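You operate a simulated robot arm through the tools that you are given. There is no shell and no other tool.

You are at the controls of a simulated two-armed robot. One attempt, no reset.

## Task
Switch on the flat press and set it as the cream card says.
Fine: heat, time and pressure; the card stays where it is.

It is judged by the outcome, as a careful person would: the job done as asked, and still so three seconds after it is handed in. It fails if anything else is knocked over, pushed out of place, dropped, spilled or broken.

## Robot
Two 7-joint arms with two-finger parallel grippers on one trunk that stands fixed in place. Base frame: the origin is at the foot of the trunk, x ahead of it, y to its left, z up. Units: m, degrees, N and s.
The left shoulder is at [0.05, 0.177, 1.054], the right one opposite. With the tool pointing down near the work surface each hand reaches from about 0.2 to 0.7 m from the base axis, measured 20 degrees to its own side. Payload 3.43 kg a hand.
The TCP of each hand is the grasp point between the finger pads, 0.034 m short of the fingertips. In the tool frame z runs along the fingers and y along their closing line. Largest opening 0.128 m; finger width 0.024, thickness 0.012; the body of the gripper, 0.048 by 0.13 m, starts 0.096 m behind the TCP.
Orientation is that of the tool frame in the base frame, as a unit quaternion [w, x, y, z]. With the fingers straight down and closing along the base's y, the tool's x points along the base's -x, its y along +y and its z along -z.

## Interface
- The arms move only by the tool apply_moves. It takes "left_deltas", "right_deltas" or both (then of equal length, played together; a hand with none holds still); each is a list of rows, each an object of numbers (a shift or turn left out is 0, a gripper value left out holds the last): "wx", "wy", "wz": the turn, a rotation vector about the tool's x, y, z in degrees; "x", "y", "z": the shift along the tool's x, y, z in m; "gripper": the opening in per cent of the stroke, from 0 (shut) to 100 (fully open). In form: [{"wx": .., "wy": .., "wz": .., "x": .., "y": .., "z": .., "gripper": ..}, ...]. A call has 1 to 20 rows; each row shifts and turns the commanded pose from where the row before left it, along the tool's axes as they then stand. Rows are played at 5 a second. More than 0.05 m and 8.6 degrees between two rows, or a gripper value outside its range, and nothing of the call is played. A pose out of reach is approached as far as the arm can. The call stops where the force on the tool passes 40 N (or 10 N more than at its start, if that is more) or the arm is blocked; 0.2 s more then pass. Each finger travels about 0.108 m/s and halts on what it meets, pressing with about 39 N; the grip force reading is that of the motor and also rises with nothing between the fingers. The clock runs only during rows and for 0.2 s after the last one: add rows that do not move to give the fingers time. It gives the time, the measured TCP pose, the force on the tool (base axes), the opening and the grip force at its end, in the units of the frame above (readings bear some noise), with the torque about the TCP (base axes, N m) and any sound that the robot's microphone picked up.
- Cameras (640 x 400 px; columns grow to the right, rows downward): "scene" is now at [0.1469, 0.0383, 1.22]; the picture's right is [0.44, -0.90, 0.00], its down [-0.48, -0.23, -0.85] and it looks along [0.76, 0.37, -0.53] (base axes); focal length 319 px, centre (320, 200). "left" rides on the left gripper at [0.076, 0.011, -0.16] in its tool frame; the picture's right is [-0.15, 0.99, 0.00], its down [-0.88, -0.13, -0.46] and it looks along [-0.45, -0.07, 0.89] (tool axes); focal length 234 px, centre (320, 200). "right" rides on the right gripper at [0.076, -0.011, -0.16] in its tool frame; the picture's right is [0.15, 0.99, 0.00], its down [-0.88, 0.13, -0.46] and it looks along [-0.45, 0.07, 0.89] (tool axes); focal length 234 px, centre (320, 200).
- get_image(camera): a new picture of that camera. It takes no simulated time.
- raise_lower(by): slides the trunk up (or, below 0, down) by that many m; the arms and the scene camera ride with it, the base frame stays. It gives what a move gives, with no picture.
- head_to(pan, tilt): turns the head with the scene camera to pan (to the left, within 80 degrees either way) and tilt (down, from -29 to 69), counted from straight ahead of the robot. It gives what a move gives.
- probe_pixels(camera, pixels): there is no depth. For up to 12 entries [column, row, z] of the newest picture of that camera ("zoom" is the newest enlarged one), the place [x, y] in the base frame at which the ray of that pixel passes the height z, good to about 0.003 m. It takes no simulated time.
- zoom(camera, box): a new picture of the part [left, top, right, bottom] of that camera's present view, enlarged. It takes no simulated time.
- finish_job(): hands the job in; it is judged then, once.

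Leave the grippers open and the arms clear of the work at the hand-in unless told otherwise.

The tools are called after ">>>" as name(argument=value, ...) on one line, values as JSON. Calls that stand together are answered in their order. apply_moves: Moves the arms, as the interface text tells. Its arguments: {"type":"object","properties":{"left_deltas":{"type":"array"},"right_deltas":{"type":"array"}},"required":[]} The other tools are called the same way: raise_lower (by) slides the trunk up or down; head_to (pan, tilt) turns the head that bears the scene camera; get_image (camera) takes a picture; probe_pixels (camera, pixels) gives the place at which the rays of pixels pass given heights; zoom (camera, box) takes an enlarged picture of a part of a camera's view; finish_job () hands the job in.

At the start:

```text
t: 0.0
left_ee_pos: [0.3321, 0.3742, 0.9936]
left_tcp_rot: [0.001, 0.001, 1.0, 0.0]
left_wrist_force: [0.1, 0.7, -0.4]
left_moment: [0.04, 0.01, -0.01]
left_width: 0.128
left_grip_force: 0.0
right_ee_pos: [0.4342, 0.0669, 1.0348]
right_tcp_rot: [0.0, 0.0, 1.0, 0.0]
right_wrist_force: [-0.1, -0.4, -0.7]
right_moment: [-0.04, 0.04, 0.0]
right_width: 0.128
right_grip_force: 0.0
trunk travel left (down, up): [-0.225, 0.176]
head pan, tilt: [26.2, 32.1]
```

scene: 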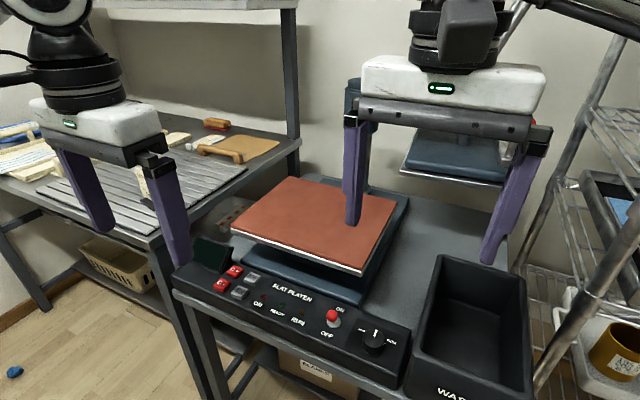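
right: 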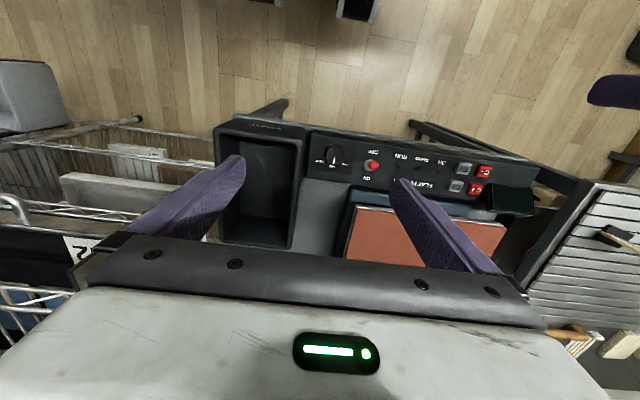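
left: 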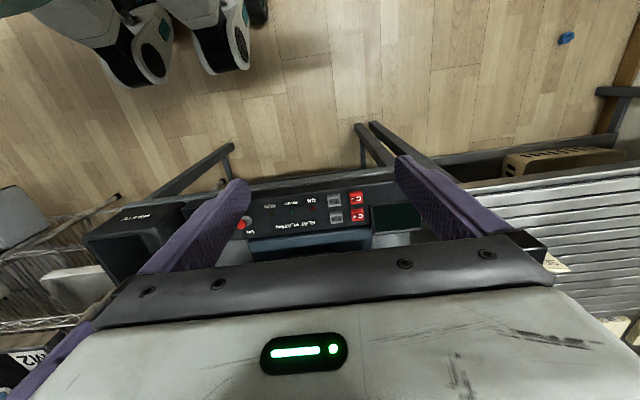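

I see a flat press with a control panel (red and grey buttons, a red-tipped toggle, a knob) in front of the terracotta platen. First I zoom in on the panel and look for the cream card.

>>> zoom(camera="scene", box=[160, 230, 420, 392])

>>> zoom(camera="scene", box=[0, 80, 300, 268])

>>> zoom(camera="scene", box=[380, 100, 640, 262])

```text
2.46 times, centred on (290, 311) of scene
```

zoom: 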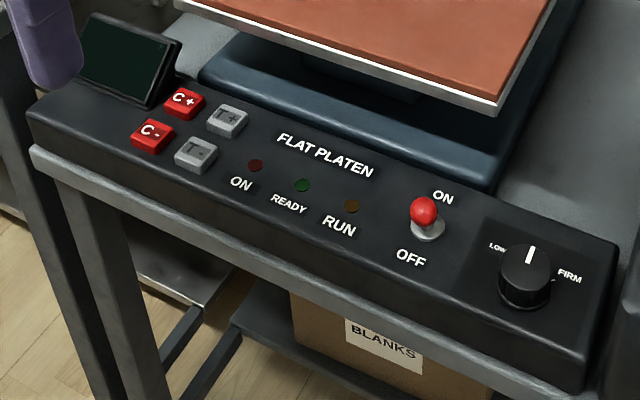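

```text
2.13 times, centred on (150, 174) of scene
```

zoom: 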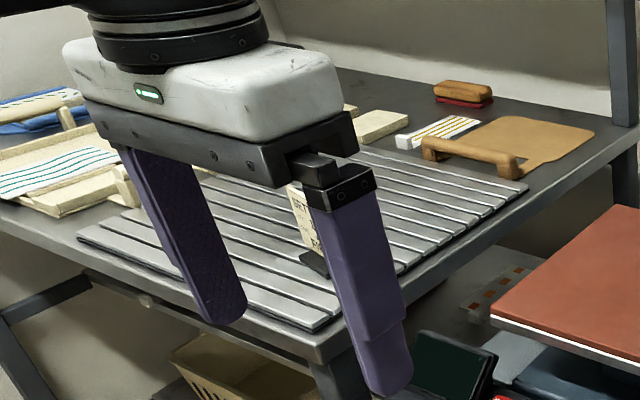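

```text
2.46 times, centred on (510, 181) of scene
```

zoom: 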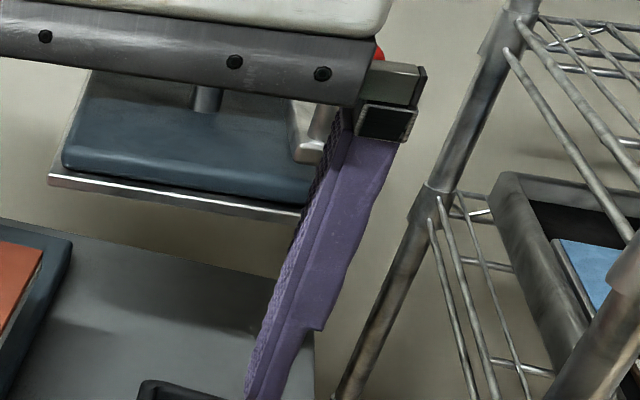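

The panel has C+/C− (red), T+/T− (grey), an ON/OFF toggle and a LOW–FIRM knob. The cream card is hidden behind the left gripper near (146, 185). I'll turn the head further left to look past it.

>>> head_to(pan=50, tilt=30)

>>> get_image(camera="scene")

```text
t: 0.9
left_ee_pos: [0.3316, 0.3743, 0.9944]
left_tcp_rot: [0.0, 0.0, 1.0, 0.001]
left_wrist_force: [0.0, 0.1, -0.8]
left_moment: [0.02, -0.01, 0.02]
left_width: 0.128
left_grip_force: 0.1
right_ee_pos: [0.4354, 0.0669, 1.0358]
right_tcp_rot: [0.0, 0.0, 1.0, 0.0]
right_wrist_force: [-0.1, -0.4, -0.4]
right_moment: [-0.01, 0.0, -0.02]
right_width: 0.128
right_grip_force: 0.0
trunk travel left (down, up): [-0.225, 0.176]
head pan, tilt: [50.0, 30.0]
```

```text
taken
```

scene: 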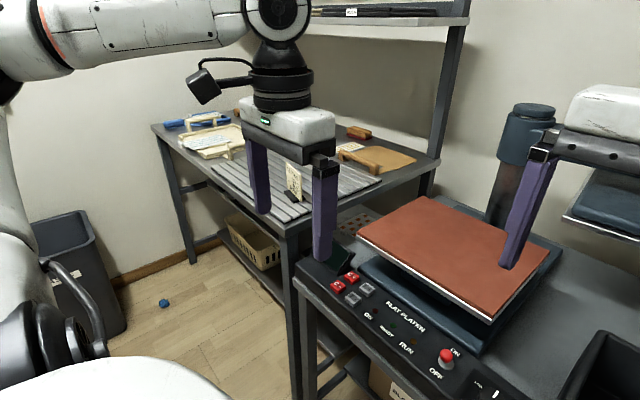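

The card stands at about (293, 180), between the left fingers. I zoom on it.

>>> zoom(camera="scene", box=[262, 150, 326, 214])

>>> zoom(camera="scene", box=[330, 240, 520, 400])

```text
6.25 times, centred on (294, 182) of scene
```

zoom: 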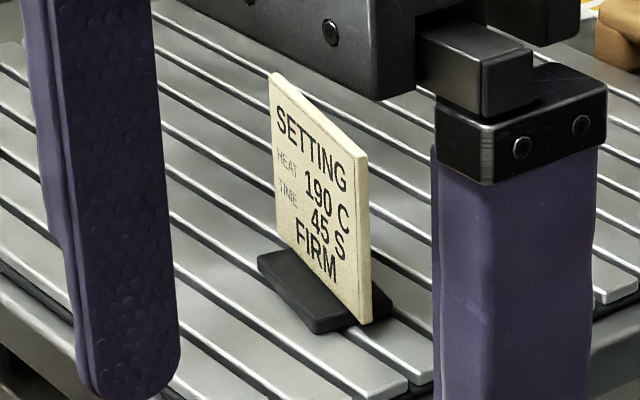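

```text
2.50 times, centred on (425, 320) of scene
```

zoom: 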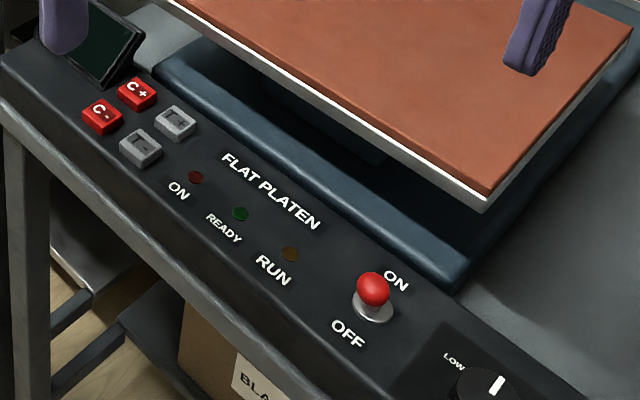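

The card reads: HEAT 190 C, TIME 45 S, FIRM. Now I turn the head to centre the panel and get wrist camera pictures for triangulating its height.

>>> head_to(pan=28, tilt=48)

>>> get_image(camera="scene")

>>> get_image(camera="right")

>>> zoom(camera="right", box=[290, 110, 550, 272])

```text
t: 1.7
left_ee_pos: [0.331, 0.3755, 0.994]
left_tcp_rot: [0.0, 0.0, 1.0, 0.0]
left_wrist_force: [0.1, -0.7, 0.3]
left_moment: [0.01, -0.03, 0.01]
left_width: 0.128
left_grip_force: 0.1
right_ee_pos: [0.4349, 0.0669, 1.0359]
right_tcp_rot: [0.0, 0.0, 1.0, 0.0]
right_wrist_force: [0.3, 0.4, -0.9]
right_moment: [0.01, 0.02, -0.02]
right_width: 0.1281
right_grip_force: 0.0
trunk travel left (down, up): [-0.225, 0.176]
head pan, tilt: [28.0, 48.0]
```

```text
taken
```

scene: 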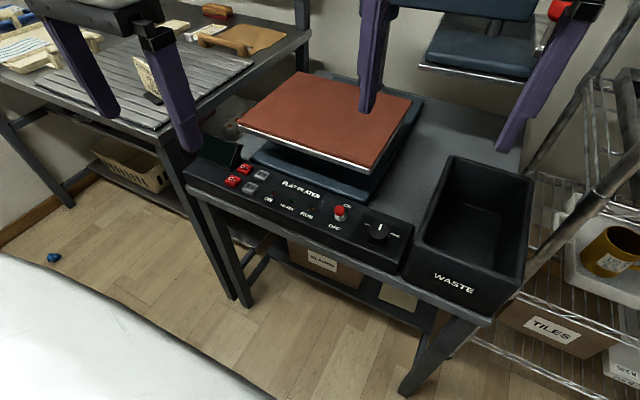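

```text
taken
```

right: 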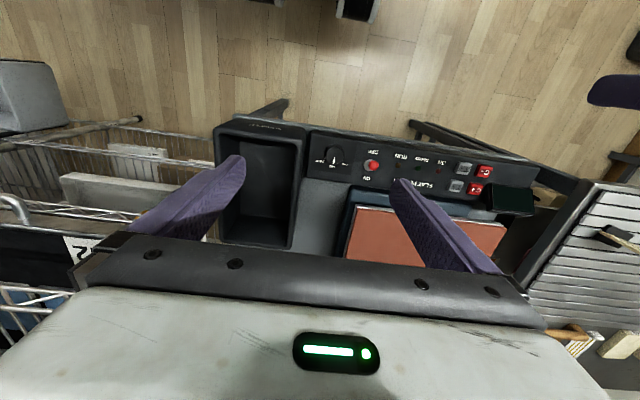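

```text
2.46 times, centred on (420, 191) of right
```

zoom: 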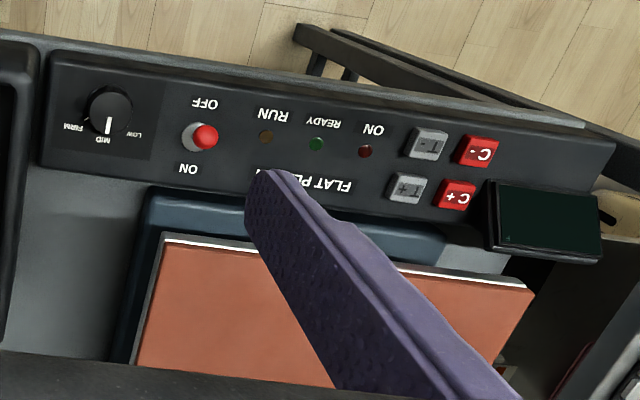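

The knob points to MID now and the toggle's state needs checking. I zoom on the scene view of the panel.

>>> zoom(camera="scene", box=[300, 180, 428, 260])

>>> zoom(camera="right", box=[300, 120, 428, 200])

>>> zoom(camera="scene", box=[180, 130, 340, 230])

>>> zoom(camera="right", box=[420, 140, 548, 220])

```text
5.00 times, centred on (364, 220) of scene
```

zoom: 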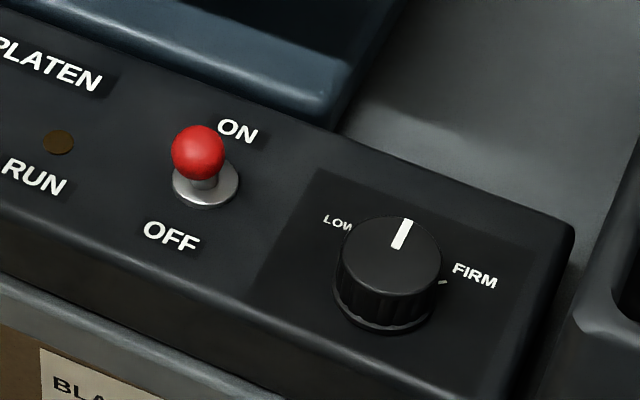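

```text
5.00 times, centred on (364, 160) of right
```

zoom: 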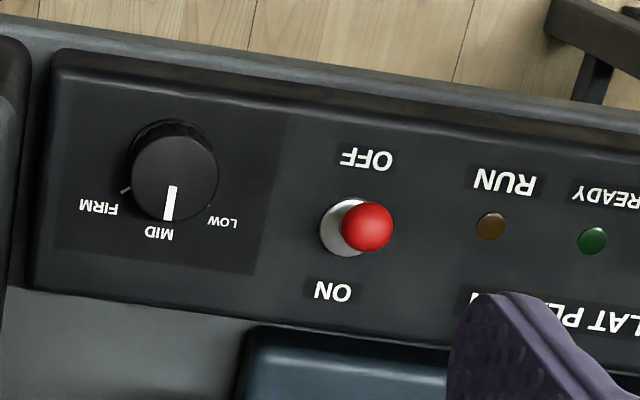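

```text
4.00 times, centred on (260, 180) of scene
```

zoom: 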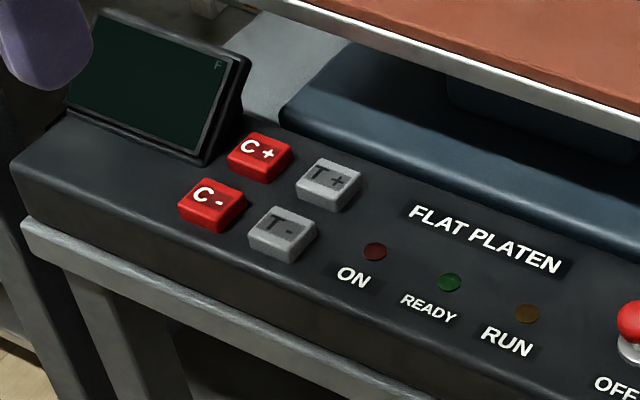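

```text
5.00 times, centred on (484, 180) of right
```

zoom: 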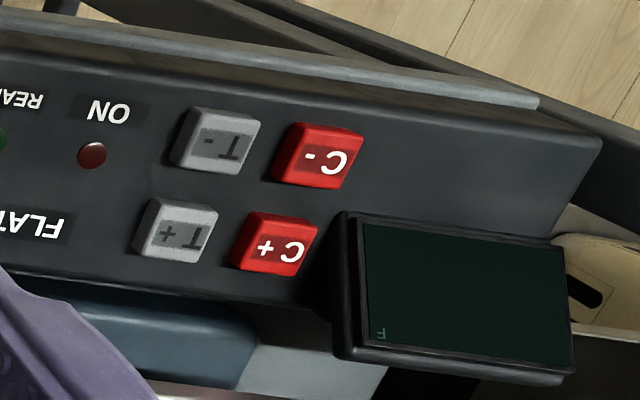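

The screen has a small "F" in its corner — possibly the display counts in Fahrenheit; I will check that when on. Now I triangulate positions by probing the same features in both cameras at several heights: first in the scene picture (toggle base, knob centre, corners).

>>> probe_pixels(camera="scene", pixels=[[341, 217, 0.7], [341, 217, 0.8], [341, 217, 0.9], [335.5, 226.5, 0.7], [335.5, 226.5, 0.8], [335.5, 226.5, 0.9], [245, 169, 0.7], [245, 169, 0.8], [245, 169, 0.9], [412, 231, 0.7], [412, 231, 0.8], [412, 231, 0.9]])

>>> probe_pixels(camera="right", pixels=[[369, 165, 0.7], [369, 165, 0.8], [369, 165, 0.9], [373.5, 152, 0.7], [373.5, 152, 0.8], [373.5, 152, 0.9], [475, 188, 0.7], [475, 188, 0.8], [475, 188, 0.9], [307, 177, 0.7], [307, 177, 0.8], [307, 177, 0.9]])

```text
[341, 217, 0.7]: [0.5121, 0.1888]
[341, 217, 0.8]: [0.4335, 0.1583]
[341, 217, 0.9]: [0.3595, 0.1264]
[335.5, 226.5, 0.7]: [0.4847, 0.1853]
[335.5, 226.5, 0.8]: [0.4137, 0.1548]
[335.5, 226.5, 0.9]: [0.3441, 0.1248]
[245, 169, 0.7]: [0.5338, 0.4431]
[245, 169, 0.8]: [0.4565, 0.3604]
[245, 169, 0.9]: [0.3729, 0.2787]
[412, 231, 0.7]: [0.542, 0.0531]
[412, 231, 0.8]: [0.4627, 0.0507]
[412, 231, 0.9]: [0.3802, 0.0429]
```

```text
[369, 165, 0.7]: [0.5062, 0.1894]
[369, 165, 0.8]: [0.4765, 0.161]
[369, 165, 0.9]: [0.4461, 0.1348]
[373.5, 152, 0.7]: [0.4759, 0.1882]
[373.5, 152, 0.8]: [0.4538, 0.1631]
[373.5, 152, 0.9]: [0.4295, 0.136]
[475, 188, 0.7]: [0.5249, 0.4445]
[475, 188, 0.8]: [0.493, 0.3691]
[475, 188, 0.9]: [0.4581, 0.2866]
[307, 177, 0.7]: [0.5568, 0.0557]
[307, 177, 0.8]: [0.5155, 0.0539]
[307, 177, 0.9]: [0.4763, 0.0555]
```

Triangulating: toggle base ≈ (0.503, 0.186, z≈0.715), C+ ≈ (0.518, 0.428, 0.72), so panel top is at z≈0.715. All are best reached by the left hand. I draw the right hand back and to the right, clear of the view, then shift the left hand to look down on the panel.

>>> apply_moves(right_deltas=[{"x": 0.04}, {"x": 0.04}, {"x": 0.04}, {"y": -0.04}, {"y": -0.04}, {"y": -0.04}, {"y": -0.03}, {}], left_deltas=[{}, {}, {}, {"y": -0.02}, {"y": -0.03}, {"y": -0.03}, {"y": -0.03}, {"y": -0.02}])

>>> get_image(camera="left")

>>> get_image(camera="scene")

```text
t: 3.5
left_ee_pos: [0.3317, 0.2449, 0.9949]
left_tcp_rot: [-0.001, -0.001, 1.0, 0.0]
left_wrist_force: [0.0, -0.3, 0.3]
left_moment: [-0.02, -0.01, 0.02]
left_width: 0.1281
left_grip_force: 0.0
right_ee_pos: [0.3131, -0.0839, 1.0366]
right_tcp_rot: [0.0, 0.0, 1.0, 0.0]
right_wrist_force: [0.8, -0.1, 0.2]
right_moment: [0.01, -0.03, -0.04]
right_width: 0.1281
right_grip_force: 0.0
trunk travel left (down, up): [-0.225, 0.176]
head pan, tilt: [28.0, 48.0]
```

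```text
taken
```

left: 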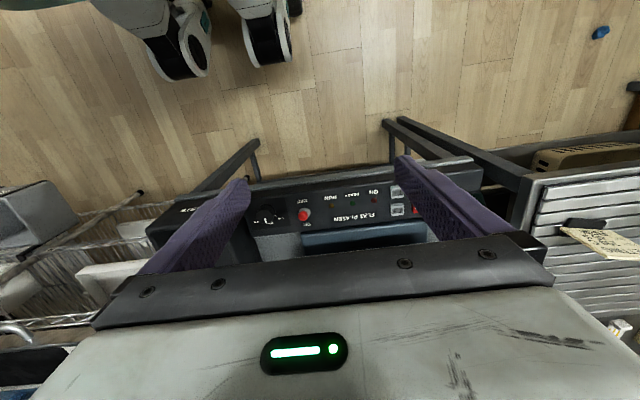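

```text
taken
```

scene: 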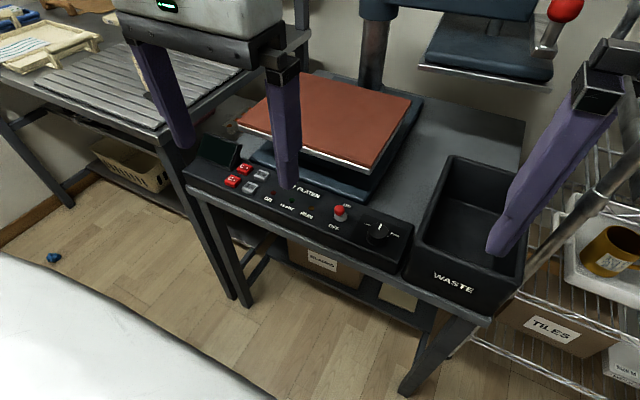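

The left view shows toggle at (304,214) and buttons at (397,200). I zoom on the left view for detail.

>>> zoom(camera="left", box=[230, 160, 430, 285])

>>> zoom(camera="scene", box=[170, 60, 440, 230])

```text
3.20 times, centred on (330, 222) of left
```

zoom: 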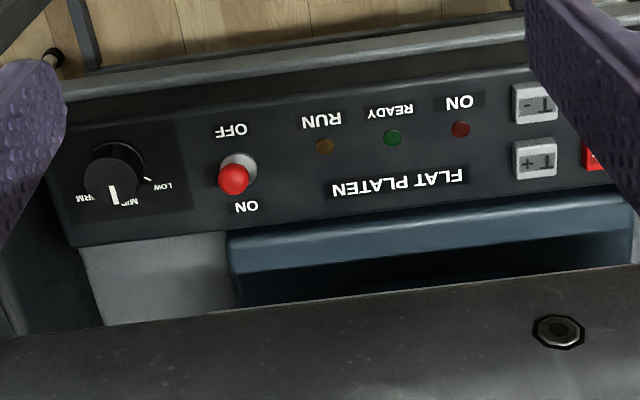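

```text
2.35 times, centred on (305, 145) of scene
```

zoom: 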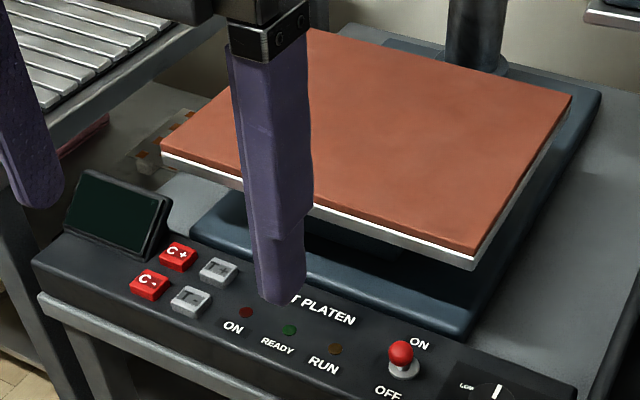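

I probe features in both the left and scene pictures at heights around the panel to refine positions (toggle base, ball, knob top, LEDs, T+).

>>> probe_pixels(camera="left", pixels=[[304.4, 212, 0.71], [303.1, 215.1, 0.74], [363.9, 200.6, 0.71], [352.7, 203.1, 0.71], [331.2, 205.1, 0.71], [264.4, 216.9, 0.74], [266.2, 212, 0.71], [397, 187, 0.72], [397.3, 209.5, 0.72], [304.4, 212, 0.73], [363.9, 200.6, 0.73], [352.7, 203.1, 0.73]])

>>> probe_pixels(camera="scene", pixels=[[341, 217, 0.71], [339.6, 210.5, 0.74], [274, 193, 0.71], [292.5, 200.5, 0.71], [312, 208.3, 0.71], [378.5, 231, 0.74], [249.5, 187.5, 0.72], [262, 175, 0.72], [245, 168.5, 0.72], [232.5, 181.5, 0.72], [274, 193, 0.73], [292.5, 200.5, 0.73]])

```text
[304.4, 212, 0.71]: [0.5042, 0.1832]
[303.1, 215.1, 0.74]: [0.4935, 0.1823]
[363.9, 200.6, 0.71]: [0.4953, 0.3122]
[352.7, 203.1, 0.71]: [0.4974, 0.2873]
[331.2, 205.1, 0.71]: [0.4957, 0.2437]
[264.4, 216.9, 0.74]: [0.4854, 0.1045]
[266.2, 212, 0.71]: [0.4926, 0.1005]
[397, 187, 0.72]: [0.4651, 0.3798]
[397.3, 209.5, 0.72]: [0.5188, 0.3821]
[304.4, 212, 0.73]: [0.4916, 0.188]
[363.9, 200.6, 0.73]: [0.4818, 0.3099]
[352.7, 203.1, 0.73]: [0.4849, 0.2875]
```

```text
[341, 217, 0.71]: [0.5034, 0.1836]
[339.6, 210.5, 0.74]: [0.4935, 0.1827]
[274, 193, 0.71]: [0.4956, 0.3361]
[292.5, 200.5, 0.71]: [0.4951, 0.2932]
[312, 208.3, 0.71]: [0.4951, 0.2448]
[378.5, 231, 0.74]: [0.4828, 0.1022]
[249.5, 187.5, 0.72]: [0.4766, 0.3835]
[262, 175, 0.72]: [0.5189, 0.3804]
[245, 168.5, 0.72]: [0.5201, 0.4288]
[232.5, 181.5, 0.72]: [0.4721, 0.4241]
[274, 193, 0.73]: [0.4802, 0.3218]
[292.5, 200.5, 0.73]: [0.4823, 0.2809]
```

Measurements agree now: toggle base (0.504, 0.183, 0.71), ball leaning toward the robot = OFF; knob ≈ (0.485, 0.102); T− (0.47, 0.382), T+ (0.519, 0.381), C+ (0.520, 0.4285), C− (0.472, 0.424). Next I want the near edge of the platen, to keep the gripper body clear of it; its near-right corner is at scene (370,169).

>>> probe_pixels(camera="scene", pixels=[[370, 169.5, 0.75], [370, 169.5, 0.8], [370, 169.5, 0.85], [238, 124, 0.75], [238, 124, 0.8], [238, 124, 0.85], [410, 97, 0.8], [242, 146, 0.76], [209, 134, 0.76], [235, 167, 0.72], [187, 166, 0.71], [195, 150, 0.72]])

>>> probe_pixels(camera="right", pixels=[[357, 206, 0.75], [357, 206, 0.8], [357, 206, 0.85]])

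```text
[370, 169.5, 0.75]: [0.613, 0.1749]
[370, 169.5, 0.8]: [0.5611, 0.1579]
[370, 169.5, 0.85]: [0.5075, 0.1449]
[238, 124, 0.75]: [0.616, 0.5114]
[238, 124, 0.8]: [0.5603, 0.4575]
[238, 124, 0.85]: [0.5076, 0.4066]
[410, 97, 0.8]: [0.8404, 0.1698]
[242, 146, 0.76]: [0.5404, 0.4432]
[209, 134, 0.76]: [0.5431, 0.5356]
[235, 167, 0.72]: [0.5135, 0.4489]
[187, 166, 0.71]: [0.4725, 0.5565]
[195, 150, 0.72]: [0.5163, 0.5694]
```

```text
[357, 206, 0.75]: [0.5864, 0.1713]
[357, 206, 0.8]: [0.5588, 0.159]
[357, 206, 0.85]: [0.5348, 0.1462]
```

Platen's underside is at z≈0.80, near edge x≈0.56, so straight-down fingers at x ≤ 0.53 clear it. I now shut the left gripper and bring it to just robot-side of the toggle ball, above it: target TCP (0.452, 0.183, 0.85).

>>> apply_moves(left_deltas=[{"gripper": 0, "x": -0.02, "y": -0.01, "z": 0.02}, {"x": -0.02, "y": -0.01, "z": 0.025}, {"x": -0.02, "y": -0.01, "z": 0.025}, {"x": -0.02, "y": -0.01, "z": 0.025}, {"x": -0.02, "y": -0.01, "z": 0.025}, {"x": -0.02, "y": -0.012, "z": 0.025}, {}])

>>> get_image(camera="left")

>>> get_image(camera="scene")

```text
t: 5.1
left_ee_pos: [0.4499, 0.1823, 0.8503]
left_tcp_rot: [0.0, -0.001, 1.0, 0.001]
left_wrist_force: [0.0, -0.7, -0.9]
left_moment: [-0.03, 0.04, -0.01]
left_width: 0.0
left_grip_force: 33.3
right_ee_pos: [0.3124, -0.0845, 1.0355]
right_tcp_rot: [0.0, 0.0, 1.0, 0.0]
right_wrist_force: [0.2, 0.1, 0.4]
right_moment: [0.0, 0.02, -0.03]
right_width: 0.1276
right_grip_force: 0.1
trunk travel left (down, up): [-0.225, 0.176]
head pan, tilt: [28.0, 48.0]
```

```text
taken
```

left: 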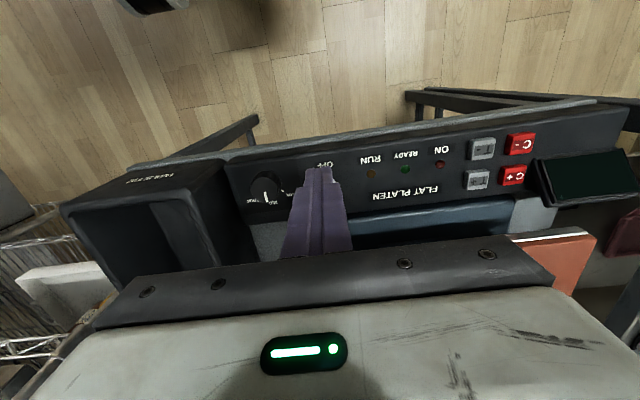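

```text
taken
```

scene: 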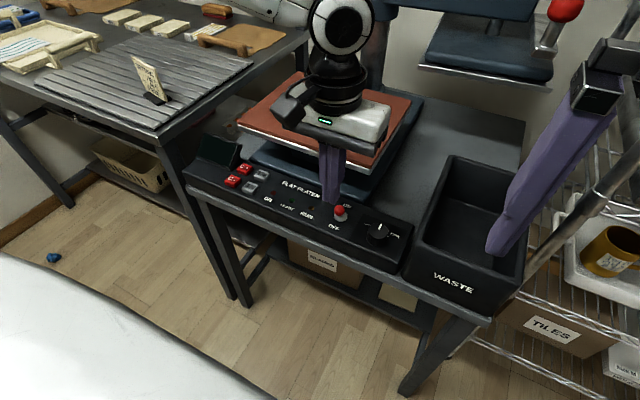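

The hand is at (0.450, 0.182, 0.850). The card is now unobstructed at (148,75); I zoom on it once more to make sure of the numbers, and check the fingertip relative to the toggle.

>>> zoom(camera="scene", box=[116, 45, 180, 109])

>>> zoom(camera="scene", box=[280, 140, 408, 260])

```text
6.25 times, centred on (148, 77) of scene
```

zoom: 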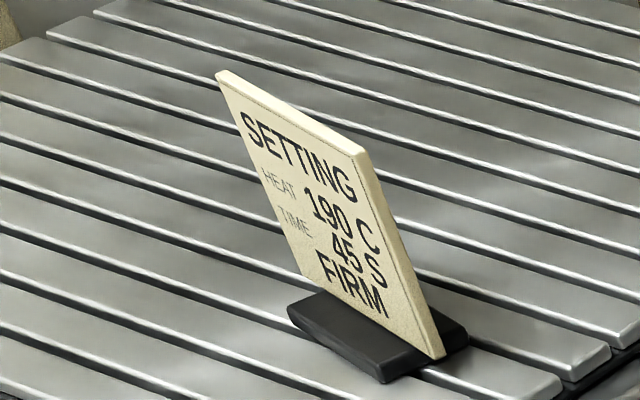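

```text
3.33 times, centred on (344, 200) of scene
```

zoom: 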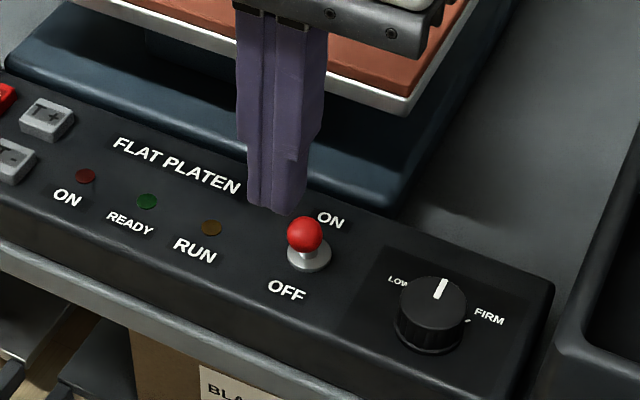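

Confirmed 190 C / 45 S / FIRM. I lower the fingertips to z≈0.732 on the robot side of the ball (finger front face x≈0.462, ball's near side ≈0.483).

>>> apply_moves(left_deltas=[{"z": 0.02}, {"z": 0.02}, {"z": 0.02}, {"z": 0.015}, {"z": 0.009}, {}])

>>> zoom(camera="scene", box=[280, 150, 408, 270])

>>> zoom(camera="left", box=[220, 120, 420, 245])

```text
t: 6.5
left_ee_pos: [0.4502, 0.1816, 0.7659]
left_tcp_rot: [0.0, 0.0, 1.0, -0.001]
left_wrist_force: [0.1, 0.1, -0.1]
left_moment: [0.05, 0.0, -0.01]
left_width: 0.0
left_grip_force: 33.6
right_ee_pos: [0.314, -0.0832, 1.0355]
right_tcp_rot: [0.0, 0.0, 1.0, -0.001]
right_wrist_force: [0.4, 0.4, 0.1]
right_moment: [-0.01, 0.02, 0.01]
right_width: 0.128
right_grip_force: 0.1
trunk travel left (down, up): [-0.225, 0.176]
head pan, tilt: [28.0, 48.0]
```

```text
3.33 times, centred on (344, 210) of scene
```

zoom: 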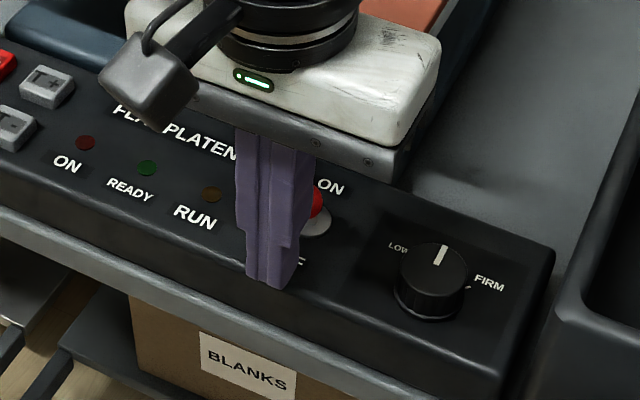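

```text
3.20 times, centred on (320, 182) of left
```

zoom: 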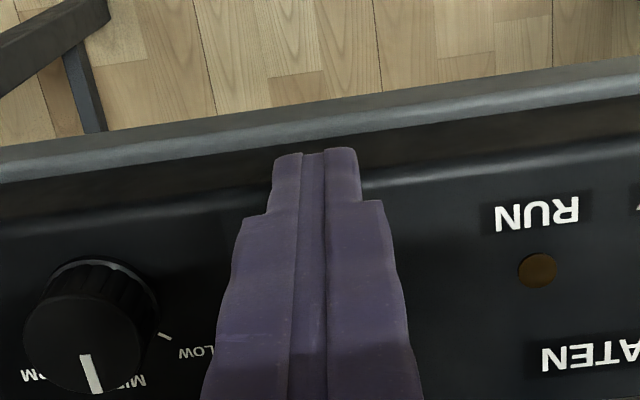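

Fingertips sit just robot-side of the ball. I push slowly toward +x (the ON side), up to TCP x≈0.49.

>>> apply_moves(left_deltas=[{"x": -0.01}, {"x": -0.005}, {"x": -0.005}, {"x": -0.004}, {"x": -0.004}, {"x": -0.004}, {"x": -0.004}, {"x": -0.003}, {}])

>>> zoom(camera="scene", box=[180, 120, 420, 270])

```text
t: 8.5
left_ee_pos: [0.4785, 0.2, 0.7748]
left_tcp_rot: [0.001, 0.001, 1.0, 0.0]
left_wrist_force: [-0.2, -0.6, -0.3]
left_moment: [0.03, 0.0, -0.02]
left_width: 0.0
left_grip_force: 32.8
left hand out of reach, approached as far as the arm can: row 1, 3, 5, 7
right_ee_pos: [0.3125, -0.0837, 1.0369]
right_tcp_rot: [0.001, -0.001, 1.0, 0.0]
right_wrist_force: [0.2, 0.2, -0.3]
right_moment: [-0.01, -0.03, 0.02]
right_width: 0.1281
right_grip_force: 0.0
trunk travel left (down, up): [-0.225, 0.176]
head pan, tilt: [28.0, 48.0]
```

```text
2.67 times, centred on (300, 195) of scene
```

zoom: 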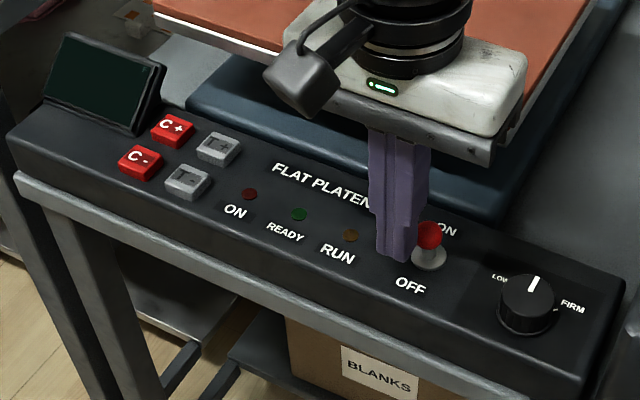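

The arm reported the pose out of reach: the hand drifted to (0.479, 0.200, 0.775) and the toggle is still OFF. I lift straight up off the panel first, then try a different trunk height.

>>> apply_moves(left_deltas=[{"z": -0.02}, {"z": -0.03}, {"z": -0.03}, {"z": -0.03}, {}])

```text
t: 9.7
left_ee_pos: [0.4796, 0.1978, 0.8845]
left_tcp_rot: [0.0, 0.0, 1.0, 0.001]
left_wrist_force: [0.6, -0.3, 0.3]
left_moment: [0.0, 0.01, 0.01]
left_width: 0.0
left_grip_force: 32.6
right_ee_pos: [0.314, -0.0841, 1.0366]
right_tcp_rot: [0.0, 0.0, 1.0, 0.0]
right_wrist_force: [-0.4, -0.2, 0.2]
right_moment: [0.03, -0.02, 0.0]
right_width: 0.1281
right_grip_force: 0.1
trunk travel left (down, up): [-0.225, 0.176]
head pan, tilt: [28.0, 48.0]
```

It lifted fine. I raise the left hand a bit more, then lower the trunk 0.10 m so the shoulders sit closer to the work height; the right hand (0.31, −0.08) stays well in front of the waste bin.

>>> apply_moves(left_deltas=[{"z": -0.03}, {"z": -0.03}, {}])

>>> raise_lower(by=-0.1)

>>> get_image(camera="scene")

```text
t: 10.5
left_ee_pos: [0.4791, 0.1969, 0.9461]
left_tcp_rot: [0.0, -0.001, 1.0, 0.0]
left_wrist_force: [-0.2, 0.0, -1.4]
left_moment: [-0.03, -0.05, 0.02]
left_width: 0.0002
left_grip_force: 32.9
right_ee_pos: [0.3123, -0.0838, 1.0353]
right_tcp_rot: [0.0, -0.001, 1.0, 0.0]
right_wrist_force: [0.2, 0.3, 0.3]
right_moment: [-0.01, -0.01, -0.02]
right_width: 0.1279
right_grip_force: 0.1
trunk travel left (down, up): [-0.225, 0.176]
head pan, tilt: [28.0, 48.0]
```

```text
t: 11.9
left_ee_pos: [0.4788, 0.1973, 0.8451]
left_tcp_rot: [0.0, 0.0, 1.0, 0.0]
left_wrist_force: [0.0, -0.5, 0.5]
left_moment: [0.01, -0.01, 0.0]
left_width: 0.0
left_grip_force: 33.1
right_ee_pos: [0.3146, -0.084, 0.9351]
right_tcp_rot: [-0.001, -0.001, 1.0, 0.001]
right_wrist_force: [-0.4, 0.3, 0.5]
right_moment: [0.02, -0.02, 0.01]
right_width: 0.1279
right_grip_force: 0.1
trunk travel left (down, up): [-0.125, 0.276]
head pan, tilt: [28.0, 48.0]
```

```text
taken
```

scene: 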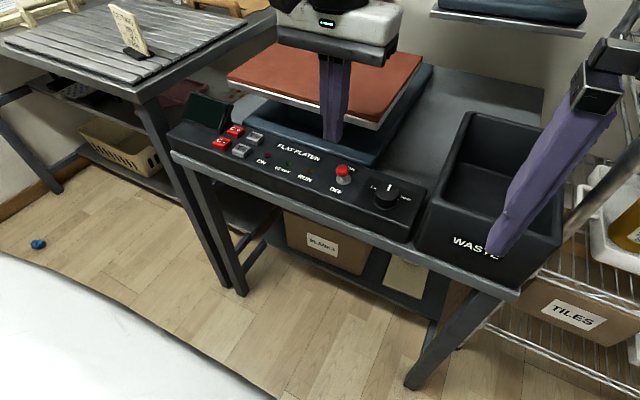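

Hand now at (0.479, 0.197, 0.845). I test the forward reach in free air above the panel: to x≈0.51, y≈0.183.

>>> apply_moves(left_deltas=[{"x": -0.01, "y": -0.005}, {"x": -0.01, "y": -0.005}, {"x": -0.01, "y": -0.004}, {}])

```text
t: 12.9
left_ee_pos: [0.5111, 0.1837, 0.8448]
left_tcp_rot: [-0.001, -0.001, 1.0, 0.0]
left_wrist_force: [0.1, 0.5, 0.1]
left_moment: [-0.01, -0.01, 0.02]
left_width: 0.0
left_grip_force: 32.6
right_ee_pos: [0.3138, -0.0832, 0.9361]
right_tcp_rot: [0.0, 0.0, 1.0, 0.001]
right_wrist_force: [0.1, -0.2, 1.1]
right_moment: [0.0, 0.02, -0.04]
right_width: 0.1281
right_grip_force: 0.1
trunk travel left (down, up): [-0.125, 0.276]
head pan, tilt: [28.0, 48.0]
```

Reach is good here. I go back to x≈0.452 and lower to TCP z≈0.766 beside the ball.

>>> apply_moves(left_deltas=[{"x": 0.02}, {"x": 0.02}, {"x": 0.019}, {"z": 0.02}, {"z": 0.02}, {"z": 0.02}, {"z": 0.018}, {}])

```text
t: 14.7
left_ee_pos: [0.4497, 0.184, 0.7672]
left_tcp_rot: [-0.001, 0.0, 1.0, 0.0]
left_wrist_force: [0.0, -0.2, -0.9]
left_moment: [0.01, 0.0, -0.04]
left_width: 0.0003
left_grip_force: 32.9
right_ee_pos: [0.3136, -0.0826, 0.9347]
right_tcp_rot: [0.0, 0.001, 1.0, -0.001]
right_wrist_force: [-0.5, 0.4, -0.1]
right_moment: [-0.02, 0.01, -0.03]
right_width: 0.1279
right_grip_force: 0.0
trunk travel left (down, up): [-0.125, 0.276]
head pan, tilt: [28.0, 48.0]
```

No reach warning. Now I push slowly to +x by 0.042 m.

>>> apply_moves(left_deltas=[{"x": -0.01}, {"x": -0.006}, {"x": -0.005}, {"x": -0.004}, {"x": -0.004}, {"x": -0.004}, {"x": -0.004}, {"x": -0.004}, {}])

>>> zoom(camera="scene", box=[170, 80, 430, 242])

```text
t: 16.7
left_ee_pos: [0.49, 0.1816, 0.7675]
left_tcp_rot: [-0.002, 0.0, 1.0, 0.001]
left_wrist_force: [-11.2, 1.1, 0.7]
left_moment: [0.16, 0.34, 0.06]
left_width: 0.0
left_grip_force: 32.9
right_ee_pos: [0.3121, -0.0838, 0.9364]
right_tcp_rot: [0.0, -0.001, 1.0, 0.0]
right_wrist_force: [-0.1, -0.4, 0.2]
right_moment: [0.0, -0.02, 0.0]
right_width: 0.1278
right_grip_force: 0.1
trunk travel left (down, up): [-0.125, 0.276]
head pan, tilt: [28.0, 48.0]
heard: click
```

```text
2.46 times, centred on (300, 161) of scene
```

zoom: 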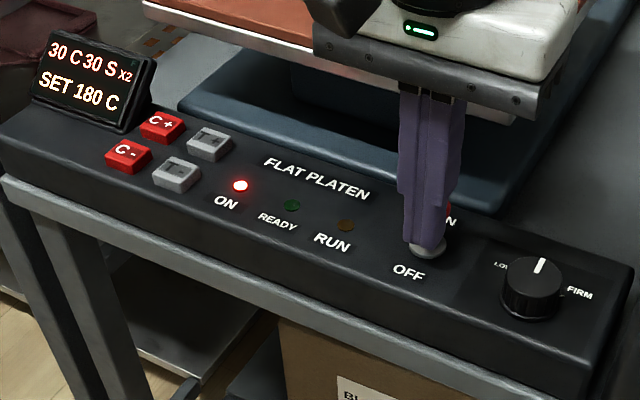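

A click; the ON lamp is lit and the screen shows roughly "30 C 30 S x2 / SET 180 C". I draw the hand back off the lever and lift, then read the display closely.

>>> apply_moves(left_deltas=[{"x": 0.015}, {"x": 0.02}, {"z": -0.03}, {"z": -0.03}, {"z": -0.02}, {}])

>>> zoom(camera="scene", box=[170, 80, 250, 140])

>>> zoom(camera="scene", box=[300, 140, 428, 220])

>>> get_image(camera="left")

```text
t: 18.1
left_ee_pos: [0.4554, 0.1805, 0.8466]
left_tcp_rot: [0.0, 0.0, 1.0, 0.0]
left_wrist_force: [-0.3, -0.4, -0.5]
left_moment: [-0.03, -0.02, 0.01]
left_width: 0.0
left_grip_force: 33.3
right_ee_pos: [0.3139, -0.0834, 0.9373]
right_tcp_rot: [0.0, 0.0, 1.0, 0.0]
right_wrist_force: [-0.3, 0.2, -0.4]
right_moment: [-0.01, -0.01, 0.02]
right_width: 0.1281
right_grip_force: 0.1
trunk travel left (down, up): [-0.125, 0.276]
head pan, tilt: [28.0, 48.0]
```

```text
6.67 times, centred on (210, 110) of scene
```

zoom: 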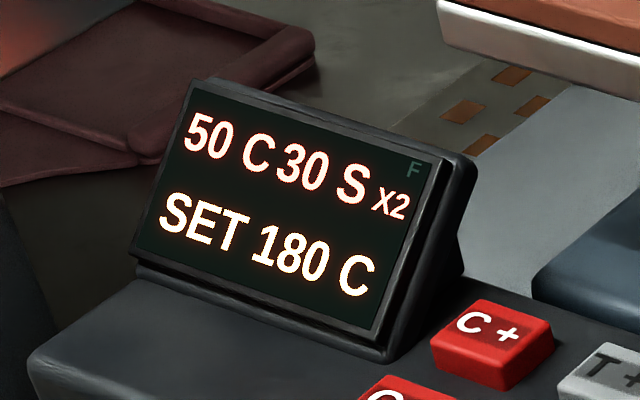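

```text
5.00 times, centred on (364, 180) of scene
```

zoom: 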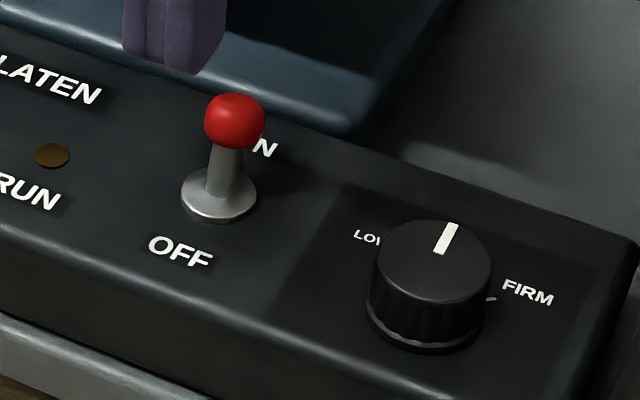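

```text
taken
```

left: 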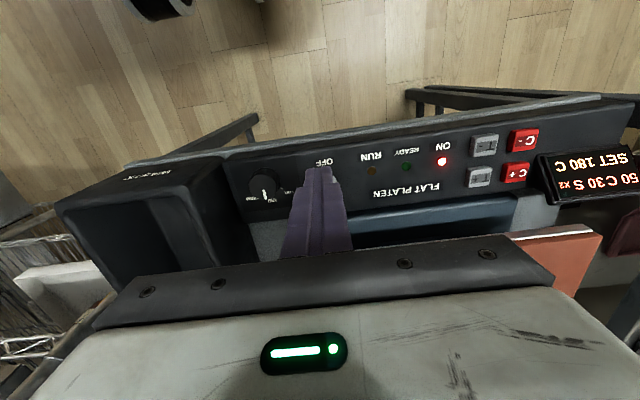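

The toggle is clearly over to ON. Display: "50 C 30 S x2 / SET 180 C" (temperature is climbing; x2 presumably is MID pressure). The F is only an unlit indicator. Next: C+ and T+. I zoom the left view around the buttons to locate them and the display edge well.

>>> zoom(camera="left", box=[430, 105, 640, 236])

>>> zoom(camera="scene", box=[160, 85, 288, 165])

```text
3.05 times, centred on (535, 170) of left
```

zoom: 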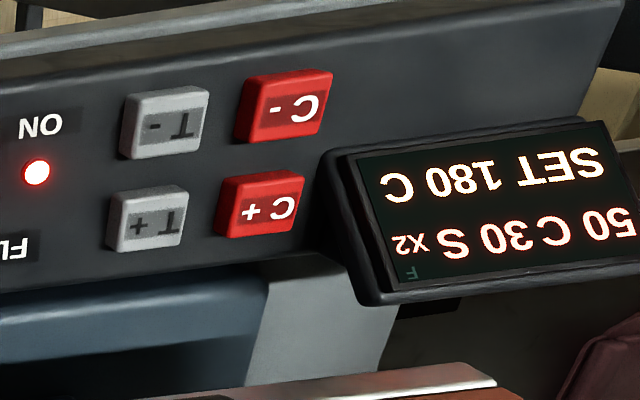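

```text
5.00 times, centred on (224, 125) of scene
```

zoom: 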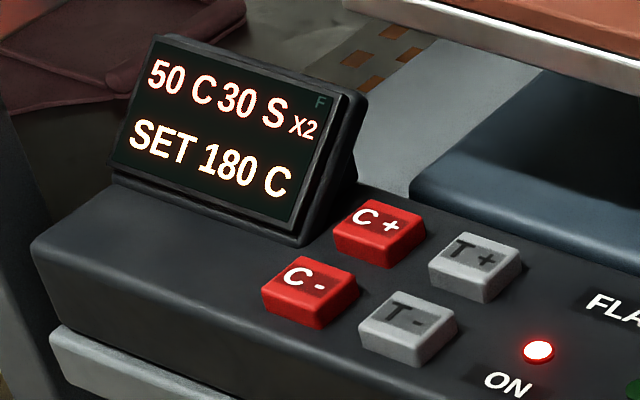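

>>> probe_pixels(camera="zoom", pixels=[[378, 227, 0.72], [378, 227, 0.73], [476, 257, 0.72], [476, 257, 0.73], [308, 283, 0.72], [408, 325, 0.72], [305, 243, 0.71], [305, 243, 0.72], [358, 185, 0.72], [365, 95, 0.76], [365, 95, 0.78], [365, 95, 0.8]])

>>> probe_pixels(camera="left", pixels=[[516, 171, 0.72], [516, 171, 0.73], [479.9, 174.9, 0.72], [479.9, 174.9, 0.73], [525.2, 138.2, 0.72], [484.8, 143.8, 0.72], [541, 155, 0.72], [541, 155, 0.78], [552, 205, 0.76], [552, 205, 0.78], [552, 205, 0.8], [543, 186, 0.72]])

```text
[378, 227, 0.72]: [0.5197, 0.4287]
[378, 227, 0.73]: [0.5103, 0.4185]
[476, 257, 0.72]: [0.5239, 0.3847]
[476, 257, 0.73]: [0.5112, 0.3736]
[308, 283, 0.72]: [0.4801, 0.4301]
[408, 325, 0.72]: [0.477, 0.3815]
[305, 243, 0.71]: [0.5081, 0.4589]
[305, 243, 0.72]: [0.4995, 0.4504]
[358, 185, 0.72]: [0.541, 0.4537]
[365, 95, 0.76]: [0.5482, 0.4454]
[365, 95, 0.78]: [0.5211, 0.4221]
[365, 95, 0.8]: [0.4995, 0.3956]
```

```text
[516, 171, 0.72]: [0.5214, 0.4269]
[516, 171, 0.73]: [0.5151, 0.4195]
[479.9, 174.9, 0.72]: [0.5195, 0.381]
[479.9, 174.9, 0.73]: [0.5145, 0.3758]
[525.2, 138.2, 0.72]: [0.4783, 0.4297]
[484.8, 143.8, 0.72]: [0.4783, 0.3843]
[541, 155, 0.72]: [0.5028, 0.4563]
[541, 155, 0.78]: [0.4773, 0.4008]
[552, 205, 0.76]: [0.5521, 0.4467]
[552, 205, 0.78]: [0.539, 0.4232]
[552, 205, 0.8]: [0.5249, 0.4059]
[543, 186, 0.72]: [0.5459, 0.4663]
```

Button tops (z≈0.72): T+ (0.521, 0.382), C+ (0.5205, 0.428), T− (0.478, 0.383), C− (0.479, 0.430); display's right edge y≈0.45. I move the shut fingers to above T+ at TCP (0.52, 0.382, 0.80).

>>> apply_moves(left_deltas=[{"x": -0.01, "y": 0.034, "z": 0.005}, {"x": -0.011, "y": 0.034, "z": 0.008}, {"x": -0.011, "y": 0.034, "z": 0.008}, {"x": -0.011, "y": 0.034, "z": 0.008}, {"x": -0.011, "y": 0.034, "z": 0.008}, {"x": -0.011, "y": 0.0315, "z": 0.0096}, {}])

>>> get_image(camera="scene")

>>> get_image(camera="left")

```text
t: 19.7
left_ee_pos: [0.5223, 0.3862, 0.8023]
left_tcp_rot: [0.0, 0.0, 1.0, 0.0]
left_wrist_force: [0.0, -0.1, 0.4]
left_moment: [0.0, 0.0, -0.02]
left_width: 0.0001
left_grip_force: 32.8
right_ee_pos: [0.3132, -0.0837, 0.9357]
right_tcp_rot: [0.0, 0.0, 1.0, 0.001]
right_wrist_force: [0.1, 0.1, 0.6]
right_moment: [-0.02, 0.03, -0.02]
right_width: 0.1282
right_grip_force: 0.1
trunk travel left (down, up): [-0.125, 0.276]
head pan, tilt: [28.0, 48.0]
```

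```text
taken
```

scene: 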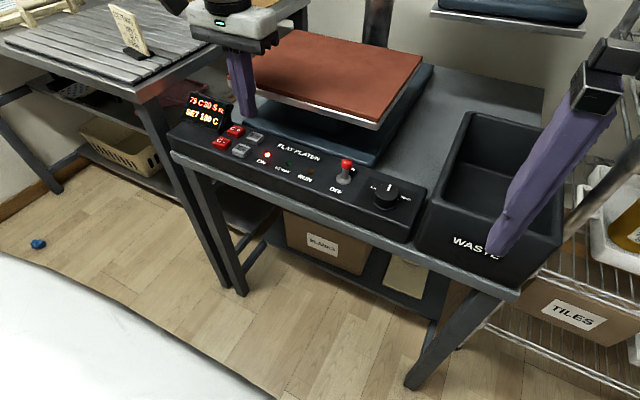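

```text
taken
```

left: 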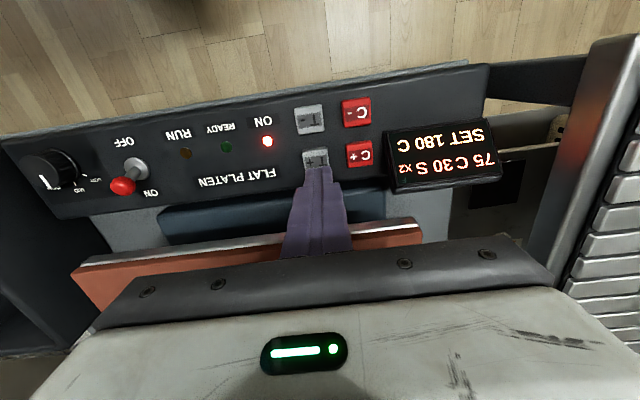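

The hand is reachable there and sits over T+ at (0.522, 0.386). I nudge −y by 3 mm and lower to tip z≈0.727, just over the button.

>>> apply_moves(left_deltas=[{"y": -0.003, "x": 0.001, "z": 0.015}, {"z": 0.015}, {"z": 0.01}, {}])

>>> zoom(camera="scene", box=[160, 70, 320, 170])

>>> zoom(camera="left", box=[220, 70, 520, 258])

```text
t: 20.7
left_ee_pos: [0.5198, 0.3832, 0.7628]
left_tcp_rot: [0.0, -0.001, 1.0, 0.0]
left_wrist_force: [-0.1, 0.3, 0.4]
left_moment: [0.0, 0.02, 0.0]
left_width: 0.0002
left_grip_force: 33.0
right_ee_pos: [0.3135, -0.0842, 0.9356]
right_tcp_rot: [0.0, 0.0, 1.0, 0.0]
right_wrist_force: [-0.1, -0.1, 0.1]
right_moment: [-0.01, 0.03, -0.03]
right_width: 0.1281
right_grip_force: 0.2
trunk travel left (down, up): [-0.125, 0.276]
head pan, tilt: [28.0, 48.0]
```

```text
4.00 times, centred on (240, 120) of scene
```

zoom: 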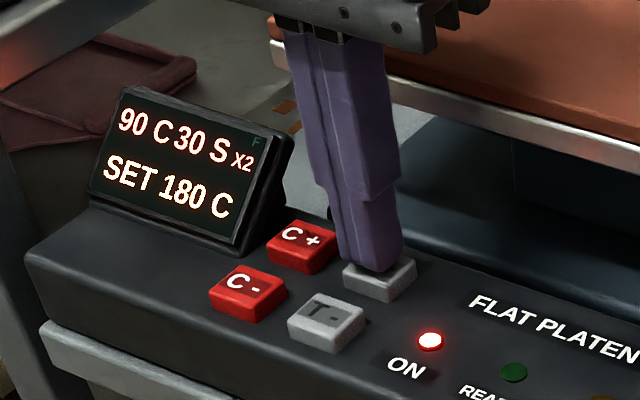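

```text
2.13 times, centred on (370, 164) of left
```

zoom: 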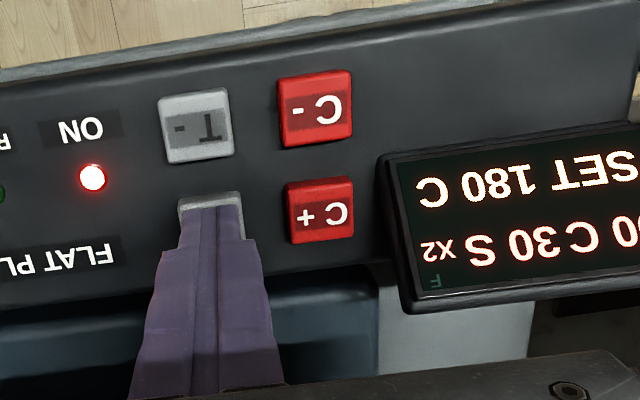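

The tips are centred just above T+. One quick press: down 11 mm and back.

>>> apply_moves(left_deltas=[{"z": 0.006}, {"z": 0.005}, {"z": -0.011}, {}])

>>> zoom(camera="scene", box=[160, 70, 320, 170])

```text
t: 21.7
left_ee_pos: [0.5201, 0.3816, 0.7607]
left_tcp_rot: [0.0, 0.0, 1.0, 0.0]
left_wrist_force: [-0.1, -0.6, -0.9]
left_moment: [-0.01, -0.01, -0.01]
left_width: 0.0
left_grip_force: 33.0
right_ee_pos: [0.3132, -0.0821, 0.9361]
right_tcp_rot: [0.0, 0.0, 1.0, 0.001]
right_wrist_force: [0.0, -0.2, -0.4]
right_moment: [0.01, -0.01, -0.01]
right_width: 0.1282
right_grip_force: 0.0
trunk travel left (down, up): [-0.125, 0.276]
head pan, tilt: [28.0, 48.0]
heard: click
```

```text
4.00 times, centred on (240, 120) of scene
```

zoom: 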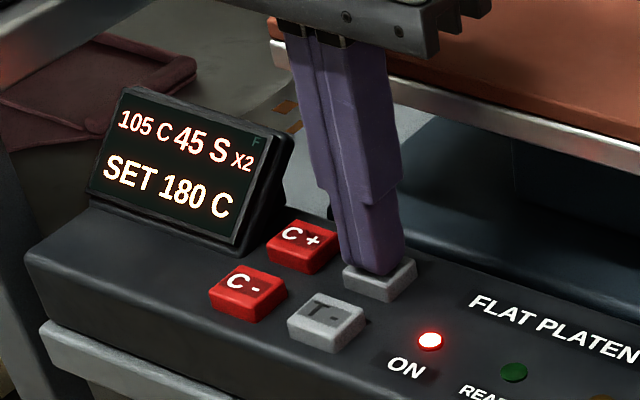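

One click and the time is now 45 S. Now C+: lift 3 cm, shift +y 41 mm (keeping clear of the display edge), and lower to just above it.

>>> apply_moves(left_deltas=[{"z": -0.015}, {"z": -0.015}, {"y": 0.02}, {"y": 0.0215}, {"z": 0.015}, {"z": 0.013}, {}])

>>> zoom(camera="scene", box=[160, 70, 320, 170])

>>> zoom(camera="left", box=[220, 70, 520, 258])

```text
t: 23.3
left_ee_pos: [0.5217, 0.4243, 0.7631]
left_tcp_rot: [-0.001, 0.001, 1.0, 0.0]
left_wrist_force: [0.4, -0.6, 0.1]
left_moment: [-0.02, 0.0, 0.0]
left_width: 0.0
left_grip_force: 33.4
right_ee_pos: [0.312, -0.0836, 0.9356]
right_tcp_rot: [0.001, -0.001, 1.0, 0.0]
right_wrist_force: [0.1, -0.1, 0.2]
right_moment: [0.02, 0.0, 0.02]
right_width: 0.128
right_grip_force: 0.0
trunk travel left (down, up): [-0.125, 0.276]
head pan, tilt: [28.0, 48.0]
```

```text
4.00 times, centred on (240, 120) of scene
```

zoom: 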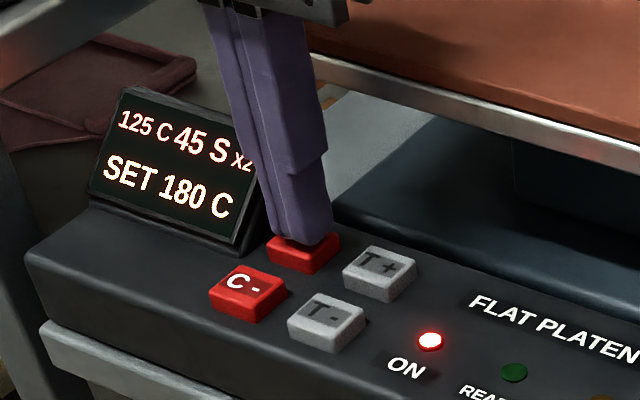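

```text
2.13 times, centred on (370, 164) of left
```

zoom: 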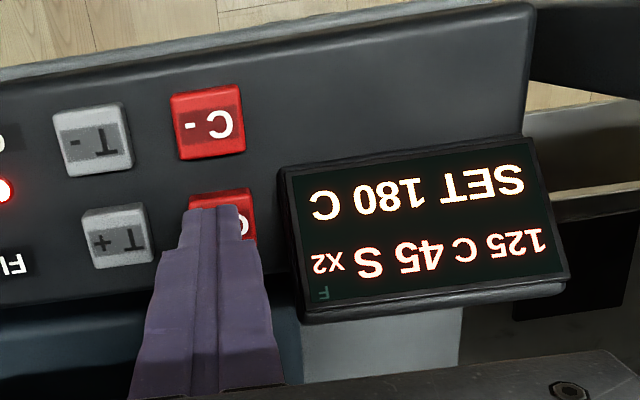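

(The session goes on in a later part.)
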